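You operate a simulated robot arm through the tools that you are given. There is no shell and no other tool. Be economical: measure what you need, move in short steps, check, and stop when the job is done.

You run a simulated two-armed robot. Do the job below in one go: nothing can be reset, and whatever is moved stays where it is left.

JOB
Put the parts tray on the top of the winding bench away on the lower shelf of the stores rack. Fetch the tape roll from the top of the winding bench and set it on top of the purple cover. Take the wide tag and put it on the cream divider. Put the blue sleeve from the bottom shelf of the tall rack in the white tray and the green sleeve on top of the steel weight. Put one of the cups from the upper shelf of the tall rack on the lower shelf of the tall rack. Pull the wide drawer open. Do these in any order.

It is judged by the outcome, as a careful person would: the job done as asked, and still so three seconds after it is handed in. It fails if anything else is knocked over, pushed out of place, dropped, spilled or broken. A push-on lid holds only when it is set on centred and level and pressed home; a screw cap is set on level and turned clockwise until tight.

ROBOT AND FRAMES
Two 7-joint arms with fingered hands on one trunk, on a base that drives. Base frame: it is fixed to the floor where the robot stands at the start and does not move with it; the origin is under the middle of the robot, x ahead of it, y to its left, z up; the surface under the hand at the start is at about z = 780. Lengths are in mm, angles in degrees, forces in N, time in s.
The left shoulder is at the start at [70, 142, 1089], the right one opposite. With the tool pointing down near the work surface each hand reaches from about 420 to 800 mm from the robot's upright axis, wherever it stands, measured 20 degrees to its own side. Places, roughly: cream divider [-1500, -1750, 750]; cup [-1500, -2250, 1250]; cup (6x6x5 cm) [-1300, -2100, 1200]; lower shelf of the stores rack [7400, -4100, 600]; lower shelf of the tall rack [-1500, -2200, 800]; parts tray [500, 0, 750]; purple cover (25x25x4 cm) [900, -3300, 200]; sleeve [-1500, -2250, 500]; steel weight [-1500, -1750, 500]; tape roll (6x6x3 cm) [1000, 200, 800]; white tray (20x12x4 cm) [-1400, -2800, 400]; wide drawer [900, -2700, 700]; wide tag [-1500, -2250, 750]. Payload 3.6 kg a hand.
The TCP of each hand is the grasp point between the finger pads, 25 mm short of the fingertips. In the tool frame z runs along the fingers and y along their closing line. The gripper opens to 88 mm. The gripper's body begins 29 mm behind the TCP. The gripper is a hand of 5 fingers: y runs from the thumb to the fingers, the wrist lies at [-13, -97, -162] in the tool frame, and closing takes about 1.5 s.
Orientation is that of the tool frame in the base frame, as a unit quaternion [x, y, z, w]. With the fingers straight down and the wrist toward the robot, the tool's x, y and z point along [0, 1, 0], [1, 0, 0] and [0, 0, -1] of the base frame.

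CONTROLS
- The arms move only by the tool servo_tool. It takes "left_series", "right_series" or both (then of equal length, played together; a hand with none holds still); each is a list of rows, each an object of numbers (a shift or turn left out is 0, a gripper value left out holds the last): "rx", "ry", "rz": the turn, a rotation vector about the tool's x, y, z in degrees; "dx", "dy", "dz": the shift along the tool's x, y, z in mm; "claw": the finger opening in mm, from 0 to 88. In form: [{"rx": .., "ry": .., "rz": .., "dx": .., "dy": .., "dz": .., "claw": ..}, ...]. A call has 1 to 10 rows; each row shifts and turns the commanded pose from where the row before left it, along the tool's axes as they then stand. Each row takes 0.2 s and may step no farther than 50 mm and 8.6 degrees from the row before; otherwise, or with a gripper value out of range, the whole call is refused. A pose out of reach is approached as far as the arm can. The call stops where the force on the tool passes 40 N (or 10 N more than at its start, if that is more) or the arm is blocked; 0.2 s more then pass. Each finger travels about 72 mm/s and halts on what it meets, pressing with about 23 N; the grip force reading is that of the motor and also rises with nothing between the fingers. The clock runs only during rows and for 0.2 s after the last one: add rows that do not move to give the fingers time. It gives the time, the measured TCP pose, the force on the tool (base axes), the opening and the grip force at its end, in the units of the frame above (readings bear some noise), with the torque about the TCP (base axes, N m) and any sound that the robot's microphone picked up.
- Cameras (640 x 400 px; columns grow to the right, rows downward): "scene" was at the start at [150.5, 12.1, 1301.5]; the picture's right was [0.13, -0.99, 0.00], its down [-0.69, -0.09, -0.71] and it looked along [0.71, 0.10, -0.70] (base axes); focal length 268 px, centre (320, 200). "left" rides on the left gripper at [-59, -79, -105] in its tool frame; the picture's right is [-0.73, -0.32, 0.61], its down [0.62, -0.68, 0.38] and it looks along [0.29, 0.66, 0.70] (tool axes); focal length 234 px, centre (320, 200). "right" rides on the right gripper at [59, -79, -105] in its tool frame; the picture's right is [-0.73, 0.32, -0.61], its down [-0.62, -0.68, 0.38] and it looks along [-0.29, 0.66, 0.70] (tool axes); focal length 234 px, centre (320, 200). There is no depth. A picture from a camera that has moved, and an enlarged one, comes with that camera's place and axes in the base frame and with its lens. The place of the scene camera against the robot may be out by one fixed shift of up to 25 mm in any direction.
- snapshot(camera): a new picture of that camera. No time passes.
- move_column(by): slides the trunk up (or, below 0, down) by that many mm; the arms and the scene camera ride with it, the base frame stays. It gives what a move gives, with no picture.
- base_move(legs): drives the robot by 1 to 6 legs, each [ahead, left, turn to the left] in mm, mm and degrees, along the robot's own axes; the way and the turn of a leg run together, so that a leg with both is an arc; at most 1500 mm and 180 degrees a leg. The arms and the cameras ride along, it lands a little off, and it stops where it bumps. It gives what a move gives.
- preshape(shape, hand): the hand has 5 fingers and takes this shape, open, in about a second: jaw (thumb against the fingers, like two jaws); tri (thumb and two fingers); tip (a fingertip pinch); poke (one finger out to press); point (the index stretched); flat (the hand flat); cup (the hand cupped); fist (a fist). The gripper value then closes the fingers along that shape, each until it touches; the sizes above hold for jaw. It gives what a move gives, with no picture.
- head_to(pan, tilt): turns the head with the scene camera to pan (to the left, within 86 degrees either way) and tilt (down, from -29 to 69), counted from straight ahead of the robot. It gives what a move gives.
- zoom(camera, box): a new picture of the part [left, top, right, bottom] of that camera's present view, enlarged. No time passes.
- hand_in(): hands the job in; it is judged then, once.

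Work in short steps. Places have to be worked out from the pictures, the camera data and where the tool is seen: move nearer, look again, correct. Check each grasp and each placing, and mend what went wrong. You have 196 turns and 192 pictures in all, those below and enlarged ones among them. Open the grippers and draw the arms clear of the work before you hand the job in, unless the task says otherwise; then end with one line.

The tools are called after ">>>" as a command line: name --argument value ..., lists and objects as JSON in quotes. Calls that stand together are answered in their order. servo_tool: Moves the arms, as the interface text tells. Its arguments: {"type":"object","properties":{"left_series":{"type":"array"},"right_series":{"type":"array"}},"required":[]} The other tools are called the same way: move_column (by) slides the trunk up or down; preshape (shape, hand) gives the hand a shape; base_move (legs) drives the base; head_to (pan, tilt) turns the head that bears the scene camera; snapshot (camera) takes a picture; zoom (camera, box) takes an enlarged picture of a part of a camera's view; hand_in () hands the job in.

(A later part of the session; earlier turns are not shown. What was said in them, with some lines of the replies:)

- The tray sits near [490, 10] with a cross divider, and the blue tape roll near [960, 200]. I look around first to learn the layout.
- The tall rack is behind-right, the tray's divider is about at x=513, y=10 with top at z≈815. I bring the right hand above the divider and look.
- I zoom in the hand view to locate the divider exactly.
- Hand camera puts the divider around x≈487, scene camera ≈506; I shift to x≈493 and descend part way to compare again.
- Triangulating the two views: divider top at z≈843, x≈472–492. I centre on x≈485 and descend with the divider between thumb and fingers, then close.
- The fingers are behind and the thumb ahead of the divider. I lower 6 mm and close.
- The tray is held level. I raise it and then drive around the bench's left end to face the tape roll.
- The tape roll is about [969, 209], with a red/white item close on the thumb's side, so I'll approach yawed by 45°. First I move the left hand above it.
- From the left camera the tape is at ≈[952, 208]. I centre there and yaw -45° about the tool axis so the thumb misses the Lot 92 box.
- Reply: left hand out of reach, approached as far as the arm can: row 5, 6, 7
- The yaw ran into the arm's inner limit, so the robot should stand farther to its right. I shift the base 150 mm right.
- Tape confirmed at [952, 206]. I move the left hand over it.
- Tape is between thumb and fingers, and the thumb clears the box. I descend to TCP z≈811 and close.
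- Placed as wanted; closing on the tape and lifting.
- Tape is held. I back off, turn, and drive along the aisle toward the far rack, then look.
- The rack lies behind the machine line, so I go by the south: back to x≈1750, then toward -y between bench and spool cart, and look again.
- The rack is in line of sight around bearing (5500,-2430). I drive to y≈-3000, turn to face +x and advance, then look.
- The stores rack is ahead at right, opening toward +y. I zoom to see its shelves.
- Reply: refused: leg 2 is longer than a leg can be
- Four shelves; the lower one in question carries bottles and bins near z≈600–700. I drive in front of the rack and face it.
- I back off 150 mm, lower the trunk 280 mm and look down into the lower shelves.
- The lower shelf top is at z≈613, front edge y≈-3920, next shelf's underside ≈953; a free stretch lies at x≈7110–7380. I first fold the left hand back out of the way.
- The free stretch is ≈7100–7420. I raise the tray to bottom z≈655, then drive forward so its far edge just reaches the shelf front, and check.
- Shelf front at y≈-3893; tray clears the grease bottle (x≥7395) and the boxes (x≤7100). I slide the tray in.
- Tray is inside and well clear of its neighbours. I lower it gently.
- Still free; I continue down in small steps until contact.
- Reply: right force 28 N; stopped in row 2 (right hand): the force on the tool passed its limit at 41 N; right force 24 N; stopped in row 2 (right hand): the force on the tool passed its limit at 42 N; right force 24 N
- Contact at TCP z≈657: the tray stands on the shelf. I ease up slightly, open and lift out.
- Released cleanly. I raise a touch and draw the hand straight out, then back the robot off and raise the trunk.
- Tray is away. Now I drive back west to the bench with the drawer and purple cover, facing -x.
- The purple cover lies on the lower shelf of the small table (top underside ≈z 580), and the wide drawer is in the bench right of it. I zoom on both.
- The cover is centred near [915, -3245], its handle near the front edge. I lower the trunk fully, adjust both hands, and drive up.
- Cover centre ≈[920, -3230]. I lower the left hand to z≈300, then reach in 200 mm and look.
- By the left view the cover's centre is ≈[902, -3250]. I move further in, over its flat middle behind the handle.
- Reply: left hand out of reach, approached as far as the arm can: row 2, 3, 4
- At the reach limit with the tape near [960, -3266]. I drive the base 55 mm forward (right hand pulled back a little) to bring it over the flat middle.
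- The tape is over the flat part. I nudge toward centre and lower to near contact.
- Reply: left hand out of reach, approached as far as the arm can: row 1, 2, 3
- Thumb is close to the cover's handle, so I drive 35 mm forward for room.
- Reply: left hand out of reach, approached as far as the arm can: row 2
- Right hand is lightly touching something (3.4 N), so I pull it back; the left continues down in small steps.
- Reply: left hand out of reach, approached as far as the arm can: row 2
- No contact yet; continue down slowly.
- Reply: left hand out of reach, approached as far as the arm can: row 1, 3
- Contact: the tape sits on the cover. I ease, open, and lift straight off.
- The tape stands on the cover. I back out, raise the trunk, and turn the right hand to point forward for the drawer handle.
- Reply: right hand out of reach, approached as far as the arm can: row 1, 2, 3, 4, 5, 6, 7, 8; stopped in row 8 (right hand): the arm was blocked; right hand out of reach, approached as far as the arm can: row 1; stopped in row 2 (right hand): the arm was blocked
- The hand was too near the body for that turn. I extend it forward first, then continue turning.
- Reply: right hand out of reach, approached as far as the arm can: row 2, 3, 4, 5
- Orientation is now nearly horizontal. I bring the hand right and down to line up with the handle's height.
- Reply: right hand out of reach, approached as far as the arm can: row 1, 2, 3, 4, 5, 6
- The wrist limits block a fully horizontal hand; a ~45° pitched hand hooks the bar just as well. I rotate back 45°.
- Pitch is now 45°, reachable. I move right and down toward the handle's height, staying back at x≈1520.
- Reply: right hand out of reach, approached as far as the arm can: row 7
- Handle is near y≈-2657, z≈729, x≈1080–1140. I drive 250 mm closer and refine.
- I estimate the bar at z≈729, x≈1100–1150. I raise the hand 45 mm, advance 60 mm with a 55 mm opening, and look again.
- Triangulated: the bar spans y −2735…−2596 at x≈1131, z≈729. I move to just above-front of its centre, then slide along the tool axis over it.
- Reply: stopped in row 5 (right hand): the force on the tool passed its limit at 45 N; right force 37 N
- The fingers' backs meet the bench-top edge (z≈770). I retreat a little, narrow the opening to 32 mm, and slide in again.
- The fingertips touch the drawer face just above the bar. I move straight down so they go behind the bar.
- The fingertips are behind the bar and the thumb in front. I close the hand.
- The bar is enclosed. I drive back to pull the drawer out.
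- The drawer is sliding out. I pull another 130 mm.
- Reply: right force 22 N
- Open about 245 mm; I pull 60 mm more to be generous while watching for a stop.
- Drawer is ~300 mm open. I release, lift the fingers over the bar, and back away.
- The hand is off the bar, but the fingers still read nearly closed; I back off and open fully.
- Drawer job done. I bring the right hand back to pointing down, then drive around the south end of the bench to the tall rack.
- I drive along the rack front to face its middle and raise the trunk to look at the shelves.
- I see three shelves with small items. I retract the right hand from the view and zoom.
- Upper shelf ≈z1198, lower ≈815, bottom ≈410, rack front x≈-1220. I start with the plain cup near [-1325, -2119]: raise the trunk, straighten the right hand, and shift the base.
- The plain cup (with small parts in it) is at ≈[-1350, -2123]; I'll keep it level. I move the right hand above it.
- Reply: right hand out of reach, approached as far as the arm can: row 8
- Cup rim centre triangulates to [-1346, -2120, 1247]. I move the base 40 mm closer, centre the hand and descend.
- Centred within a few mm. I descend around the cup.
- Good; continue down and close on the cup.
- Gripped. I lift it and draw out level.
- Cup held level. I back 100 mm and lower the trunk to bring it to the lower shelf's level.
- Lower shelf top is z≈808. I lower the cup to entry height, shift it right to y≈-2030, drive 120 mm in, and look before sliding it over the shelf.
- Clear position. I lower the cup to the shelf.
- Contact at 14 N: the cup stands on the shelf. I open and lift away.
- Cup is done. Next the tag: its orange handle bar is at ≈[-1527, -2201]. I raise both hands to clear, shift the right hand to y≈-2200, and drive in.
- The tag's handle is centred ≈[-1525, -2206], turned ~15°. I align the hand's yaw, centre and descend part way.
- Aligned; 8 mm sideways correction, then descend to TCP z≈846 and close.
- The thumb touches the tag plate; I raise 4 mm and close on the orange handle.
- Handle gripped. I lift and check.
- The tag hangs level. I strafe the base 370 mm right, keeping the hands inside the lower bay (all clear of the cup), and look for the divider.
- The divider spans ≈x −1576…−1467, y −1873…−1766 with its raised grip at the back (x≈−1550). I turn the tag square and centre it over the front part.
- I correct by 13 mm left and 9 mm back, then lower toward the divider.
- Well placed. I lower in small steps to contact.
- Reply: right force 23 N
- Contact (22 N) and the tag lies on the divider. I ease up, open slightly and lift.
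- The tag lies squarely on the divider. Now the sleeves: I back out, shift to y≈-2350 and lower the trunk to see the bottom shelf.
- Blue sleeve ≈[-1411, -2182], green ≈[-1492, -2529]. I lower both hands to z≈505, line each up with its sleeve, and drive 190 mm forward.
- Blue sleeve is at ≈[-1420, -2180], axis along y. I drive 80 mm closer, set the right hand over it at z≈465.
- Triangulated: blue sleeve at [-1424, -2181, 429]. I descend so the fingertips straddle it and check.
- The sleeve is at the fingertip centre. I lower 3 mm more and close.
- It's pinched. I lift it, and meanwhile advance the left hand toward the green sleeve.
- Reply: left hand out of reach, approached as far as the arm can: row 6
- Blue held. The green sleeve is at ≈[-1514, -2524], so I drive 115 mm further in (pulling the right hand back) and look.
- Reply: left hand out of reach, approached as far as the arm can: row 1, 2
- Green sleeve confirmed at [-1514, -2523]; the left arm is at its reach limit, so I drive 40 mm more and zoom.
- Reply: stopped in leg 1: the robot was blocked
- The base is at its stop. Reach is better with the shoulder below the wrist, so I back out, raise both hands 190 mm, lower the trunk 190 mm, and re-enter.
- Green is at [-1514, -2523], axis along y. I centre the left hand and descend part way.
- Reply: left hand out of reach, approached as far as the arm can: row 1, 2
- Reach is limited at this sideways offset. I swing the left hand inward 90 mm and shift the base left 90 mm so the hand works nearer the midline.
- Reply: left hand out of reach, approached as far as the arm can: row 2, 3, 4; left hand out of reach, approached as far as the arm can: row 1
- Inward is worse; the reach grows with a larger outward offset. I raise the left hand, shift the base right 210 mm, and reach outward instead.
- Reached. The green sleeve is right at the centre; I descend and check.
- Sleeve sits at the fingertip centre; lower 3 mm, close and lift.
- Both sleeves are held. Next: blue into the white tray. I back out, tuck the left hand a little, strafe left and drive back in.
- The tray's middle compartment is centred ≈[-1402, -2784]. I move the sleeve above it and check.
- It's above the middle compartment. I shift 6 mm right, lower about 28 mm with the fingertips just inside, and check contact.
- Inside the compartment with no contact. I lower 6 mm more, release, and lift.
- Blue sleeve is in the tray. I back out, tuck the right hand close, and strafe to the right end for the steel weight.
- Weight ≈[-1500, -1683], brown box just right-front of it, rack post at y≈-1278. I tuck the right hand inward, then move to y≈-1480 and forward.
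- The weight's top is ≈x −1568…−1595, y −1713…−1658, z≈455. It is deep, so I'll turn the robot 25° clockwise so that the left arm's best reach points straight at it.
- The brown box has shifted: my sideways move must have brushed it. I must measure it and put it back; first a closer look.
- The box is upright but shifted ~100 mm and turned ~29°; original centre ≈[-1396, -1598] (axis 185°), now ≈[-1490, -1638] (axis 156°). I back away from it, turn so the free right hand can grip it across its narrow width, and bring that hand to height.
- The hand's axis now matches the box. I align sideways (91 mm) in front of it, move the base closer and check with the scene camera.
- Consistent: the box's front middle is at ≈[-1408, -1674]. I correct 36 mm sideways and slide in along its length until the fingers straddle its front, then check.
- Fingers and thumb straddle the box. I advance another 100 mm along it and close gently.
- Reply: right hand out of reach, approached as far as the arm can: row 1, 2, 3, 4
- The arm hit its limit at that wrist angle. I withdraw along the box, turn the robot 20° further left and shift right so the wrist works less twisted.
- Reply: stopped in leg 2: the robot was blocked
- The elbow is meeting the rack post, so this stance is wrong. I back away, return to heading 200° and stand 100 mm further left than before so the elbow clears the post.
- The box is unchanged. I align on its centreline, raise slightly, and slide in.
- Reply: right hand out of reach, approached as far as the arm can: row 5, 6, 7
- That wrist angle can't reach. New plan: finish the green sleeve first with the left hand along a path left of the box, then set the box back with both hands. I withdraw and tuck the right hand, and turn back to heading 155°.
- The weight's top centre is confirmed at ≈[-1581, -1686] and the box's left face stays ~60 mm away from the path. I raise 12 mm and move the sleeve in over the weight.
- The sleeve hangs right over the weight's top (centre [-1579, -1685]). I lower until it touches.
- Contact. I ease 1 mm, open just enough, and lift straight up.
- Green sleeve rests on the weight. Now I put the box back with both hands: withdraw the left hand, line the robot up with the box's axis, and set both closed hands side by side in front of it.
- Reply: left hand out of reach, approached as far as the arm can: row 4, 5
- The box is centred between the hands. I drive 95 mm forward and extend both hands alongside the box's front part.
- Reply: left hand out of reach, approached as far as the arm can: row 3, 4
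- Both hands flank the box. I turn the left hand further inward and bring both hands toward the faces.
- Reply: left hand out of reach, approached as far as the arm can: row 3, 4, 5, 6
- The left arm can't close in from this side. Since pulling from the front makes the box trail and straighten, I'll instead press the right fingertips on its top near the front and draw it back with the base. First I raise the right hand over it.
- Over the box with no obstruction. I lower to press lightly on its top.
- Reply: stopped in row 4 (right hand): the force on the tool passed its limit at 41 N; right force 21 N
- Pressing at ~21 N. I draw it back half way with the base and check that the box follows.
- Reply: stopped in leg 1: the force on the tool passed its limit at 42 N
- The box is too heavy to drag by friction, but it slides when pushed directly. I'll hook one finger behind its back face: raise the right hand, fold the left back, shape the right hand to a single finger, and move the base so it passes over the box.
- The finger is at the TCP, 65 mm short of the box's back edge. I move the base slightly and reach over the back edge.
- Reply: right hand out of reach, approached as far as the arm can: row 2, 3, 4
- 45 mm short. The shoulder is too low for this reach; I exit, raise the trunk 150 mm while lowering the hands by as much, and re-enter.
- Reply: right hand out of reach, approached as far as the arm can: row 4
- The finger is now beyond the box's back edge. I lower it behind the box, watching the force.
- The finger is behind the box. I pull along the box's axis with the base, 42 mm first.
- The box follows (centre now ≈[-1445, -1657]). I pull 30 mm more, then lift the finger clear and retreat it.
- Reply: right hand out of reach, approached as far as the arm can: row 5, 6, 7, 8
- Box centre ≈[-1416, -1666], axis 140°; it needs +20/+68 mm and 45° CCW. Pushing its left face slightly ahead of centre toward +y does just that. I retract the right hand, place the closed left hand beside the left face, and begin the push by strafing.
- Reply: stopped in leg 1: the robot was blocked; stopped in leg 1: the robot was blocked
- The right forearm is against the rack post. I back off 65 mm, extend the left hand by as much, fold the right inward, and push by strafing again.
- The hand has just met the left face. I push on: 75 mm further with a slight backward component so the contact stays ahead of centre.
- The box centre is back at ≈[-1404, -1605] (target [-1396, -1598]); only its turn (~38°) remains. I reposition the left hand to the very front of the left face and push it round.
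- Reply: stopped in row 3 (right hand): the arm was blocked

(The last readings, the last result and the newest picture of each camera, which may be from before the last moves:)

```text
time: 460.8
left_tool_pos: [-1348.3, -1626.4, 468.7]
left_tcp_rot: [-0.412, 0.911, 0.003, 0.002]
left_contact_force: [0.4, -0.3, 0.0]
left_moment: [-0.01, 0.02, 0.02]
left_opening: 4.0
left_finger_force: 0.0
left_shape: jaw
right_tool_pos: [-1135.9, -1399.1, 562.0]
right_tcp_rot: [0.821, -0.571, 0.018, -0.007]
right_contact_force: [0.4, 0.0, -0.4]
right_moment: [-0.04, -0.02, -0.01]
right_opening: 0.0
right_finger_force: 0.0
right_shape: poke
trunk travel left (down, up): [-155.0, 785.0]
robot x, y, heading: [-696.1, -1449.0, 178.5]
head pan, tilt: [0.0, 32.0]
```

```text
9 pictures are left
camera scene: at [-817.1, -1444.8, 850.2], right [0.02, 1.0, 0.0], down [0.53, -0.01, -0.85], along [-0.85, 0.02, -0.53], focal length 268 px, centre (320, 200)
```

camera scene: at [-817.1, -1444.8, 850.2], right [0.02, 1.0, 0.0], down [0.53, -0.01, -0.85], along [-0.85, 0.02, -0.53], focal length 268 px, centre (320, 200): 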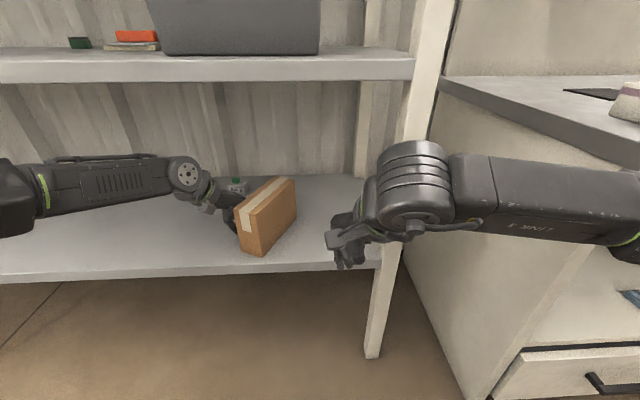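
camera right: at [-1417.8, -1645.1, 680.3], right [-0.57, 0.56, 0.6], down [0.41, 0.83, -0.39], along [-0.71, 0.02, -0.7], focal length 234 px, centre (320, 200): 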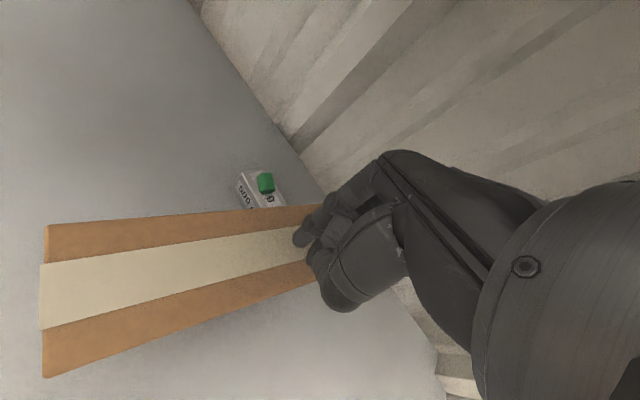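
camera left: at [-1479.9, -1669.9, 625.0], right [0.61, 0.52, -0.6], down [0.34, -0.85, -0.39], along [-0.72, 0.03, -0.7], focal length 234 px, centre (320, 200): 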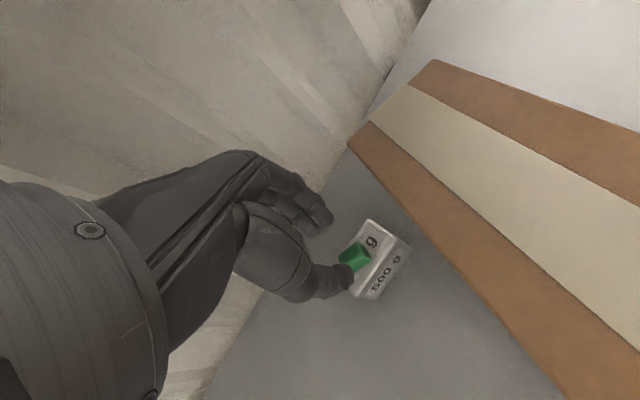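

FL corner is exactly back; now the rear must swing to −y. I bring the right hand to the rear half of the right face and push it over with a base move.

>>> base_move --legs '[[0, 111, 1.3], [74, 0, 0]]'

>>> servo_tool --right_series '[{"dx": -19, "dy": 37}, {"dx": -19, "dy": 37}, {"dx": -19, "dy": 37}, {"dx": -19, "dy": 37}, {"dz": 30}, {"dz": 30}, {"dz": 28}, {"dx": 0}]'

>>> base_move --legs '[[20, 50, 0]]'

>>> snapshot --camera "scene"

```text
time: 462.6
left_tool_pos: [-1420.2, -1752.8, 469.6]
left_tcp_rot: [-0.421, 0.907, 0.004, 0.0]
left_contact_force: [-0.1, -0.2, 0.6]
left_moment: [-0.06, 0.02, -0.02]
left_opening: 4.1
left_finger_force: 0.0
left_shape: jaw
right_tool_pos: [-1212.0, -1520.6, 562.3]
right_tcp_rot: [0.827, -0.563, 0.018, -0.008]
right_contact_force: [-0.6, 0.3, -0.5]
right_moment: [-0.02, 0.03, 0.01]
right_opening: 0.1
right_finger_force: 0.1
right_shape: poke
trunk travel left (down, up): [-155.0, 785.0]
robot x, y, heading: [-771.5, -1560.5, 180.1]
head pan, tilt: [0.0, 32.0]
```

```text
time: 464.4
left_tool_pos: [-1420.1, -1752.2, 469.3]
left_tcp_rot: [-0.422, 0.907, 0.002, 0.001]
left_contact_force: [0.1, 0.9, 0.2]
left_moment: [-0.02, 0.01, 0.0]
left_opening: 3.9
left_finger_force: 0.1
left_shape: jaw
right_tool_pos: [-1376.1, -1505.5, 468.0]
right_tcp_rot: [0.827, -0.562, 0.018, -0.008]
right_contact_force: [0.7, -0.3, 0.5]
right_moment: [0.0, 0.03, -0.04]
right_opening: 0.0
right_finger_force: 0.1
right_shape: poke
trunk travel left (down, up): [-155.0, 785.0]
robot x, y, heading: [-772.4, -1561.0, 180.1]
head pan, tilt: [0.0, 32.0]
```

```text
time: 465.4
left_tool_pos: [-1439.4, -1802.4, 468.6]
left_tcp_rot: [-0.421, 0.907, 0.003, 0.001]
left_contact_force: [0.4, 0.7, 0.4]
left_moment: [0.05, 0.0, -0.04]
left_opening: 3.9
left_finger_force: 0.1
left_shape: jaw
right_tool_pos: [-1394.7, -1556.3, 467.7]
right_tcp_rot: [0.826, -0.563, 0.017, -0.008]
right_contact_force: [-0.1, 0.5, 0.3]
right_moment: [-0.06, 0.06, -0.01]
right_opening: 0.2
right_finger_force: 0.0
right_shape: poke
trunk travel left (down, up): [-155.0, 785.0]
robot x, y, heading: [-790.8, -1614.0, 179.7]
head pan, tilt: [0.0, 32.0]
```

```text
8 pictures are left
camera scene: at [-912.1, -1610.4, 850.1], right [0.0, 1.0, 0.0], down [0.53, 0.0, -0.85], along [-0.85, 0.0, -0.53], focal length 268 px, centre (320, 200)
```

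scene: 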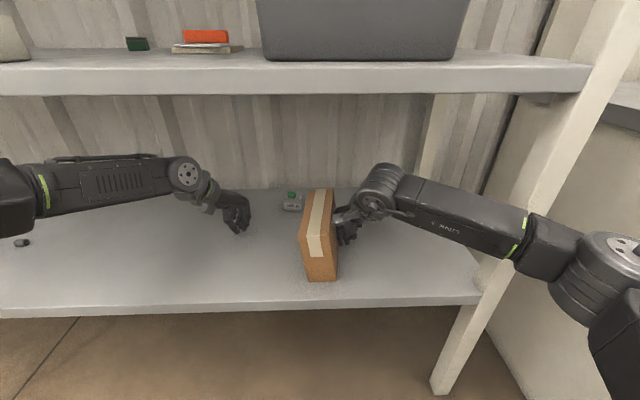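

The box is back within ~1 cm and ~2° of its original place. I move the hand off it, back out, and open both hands.

>>> base_move --legs '[[0, -40, 0], [-450, 0, 0]]'

>>> preshape --shape "jaw" --hand "right"

>>> servo_tool --left_series '[{"claw": 80}, {"dx": 0}, {"dx": 0}, {"dx": 0}, {"dx": 0}, {"dx": 0}]' --right_series '[{"claw": 80}, {"dx": 0}, {"dx": 0}, {"dx": 0}, {"dx": 0}, {"dx": 0}]'

>>> snapshot --camera "scene"

>>> zoom --camera "scene" --box '[200, 80, 440, 240]'

```text
time: 468.6
left_tool_pos: [-992.9, -1764.5, 469.4]
left_tcp_rot: [-0.422, 0.907, 0.003, 0.001]
left_contact_force: [0.1, -0.1, 0.3]
left_moment: [0.0, 0.01, 0.02]
left_opening: 4.3
left_finger_force: 0.1
left_shape: jaw
right_tool_pos: [-948.2, -1517.4, 467.2]
right_tcp_rot: [0.826, -0.563, 0.018, -0.009]
right_contact_force: [-1.5, -0.3, 0.1]
right_moment: [-0.02, -0.02, 0.02]
right_opening: 0.0
right_finger_force: 0.1
right_shape: poke
trunk travel left (down, up): [-155.0, 785.0]
robot x, y, heading: [-345.3, -1577.1, 179.8]
head pan, tilt: [0.0, 32.0]
```

```text
time: 469.4
left_tool_pos: [-992.8, -1764.3, 469.9]
left_tcp_rot: [-0.421, 0.907, 0.004, 0.0]
left_contact_force: [0.1, 0.2, -0.4]
left_moment: [-0.03, -0.02, 0.0]
left_opening: 4.1
left_finger_force: 0.0
left_shape: jaw
right_tool_pos: [-946.9, -1517.5, 466.1]
right_tcp_rot: [0.827, -0.562, 0.019, -0.008]
right_contact_force: [0.0, 0.8, -0.7]
right_moment: [-0.01, 0.01, 0.01]
right_opening: 87.8
right_finger_force: 0.0
right_shape: jaw
trunk travel left (down, up): [-155.0, 785.0]
robot x, y, heading: [-343.6, -1572.9, 179.7]
head pan, tilt: [0.0, 32.0]
```

```text
time: 470.9
left_tool_pos: [-993.6, -1763.9, 470.0]
left_tcp_rot: [-0.421, 0.907, 0.003, 0.001]
left_contact_force: [0.8, -0.1, -1.0]
left_moment: [-0.01, 0.0, 0.0]
left_opening: 79.8
left_finger_force: 0.0
left_shape: jaw
right_tool_pos: [-948.5, -1517.9, 466.4]
right_tcp_rot: [0.826, -0.563, 0.018, -0.008]
right_contact_force: [0.5, 0.3, -0.3]
right_moment: [-0.02, 0.0, 0.0]
right_opening: 80.8
right_finger_force: 0.0
right_shape: jaw
trunk travel left (down, up): [-155.0, 785.0]
robot x, y, heading: [-348.2, -1573.5, 179.8]
head pan, tilt: [0.0, 32.0]
```

```text
7 pictures are left
camera scene: at [-464.9, -1572.3, 850.1], right [0.0, 1.0, 0.0], down [0.53, 0.0, -0.85], along [-0.85, 0.0, -0.53], focal length 268 px, centre (320, 200)
```

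scene: 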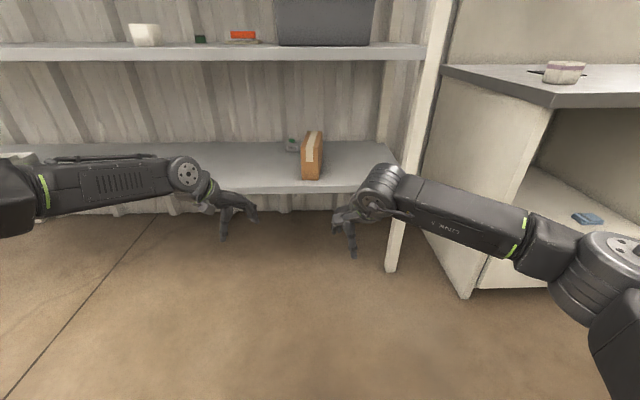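

```text
2.50 times, centred on (320, 160) of scene
camera zoom: at [-464.9, -1572.3, 850.1], right [0.0, 1.0, 0.0], down [0.53, 0.0, -0.85], along [-0.85, 0.0, -0.53], focal length 670 px, centre (320, 300)
```

zoom: 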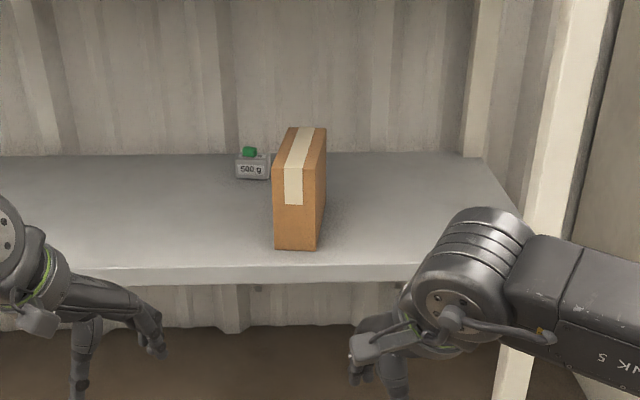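

Everything is in place: green sleeve on the weight, tag on the divider, cup on the lower shelf, and the box restored. Arms are clear and hands open, so I hand the job in.

>>> hand_in

```text
The job is handed in.
```

All the tasks are done and handed in, but I knocked the brown box on the tall rack's bottom shelf out of place while placing the green sleeve. I pushed it back to within about 2 cm of where it stood, upright, so it is close but not exactly as it was.
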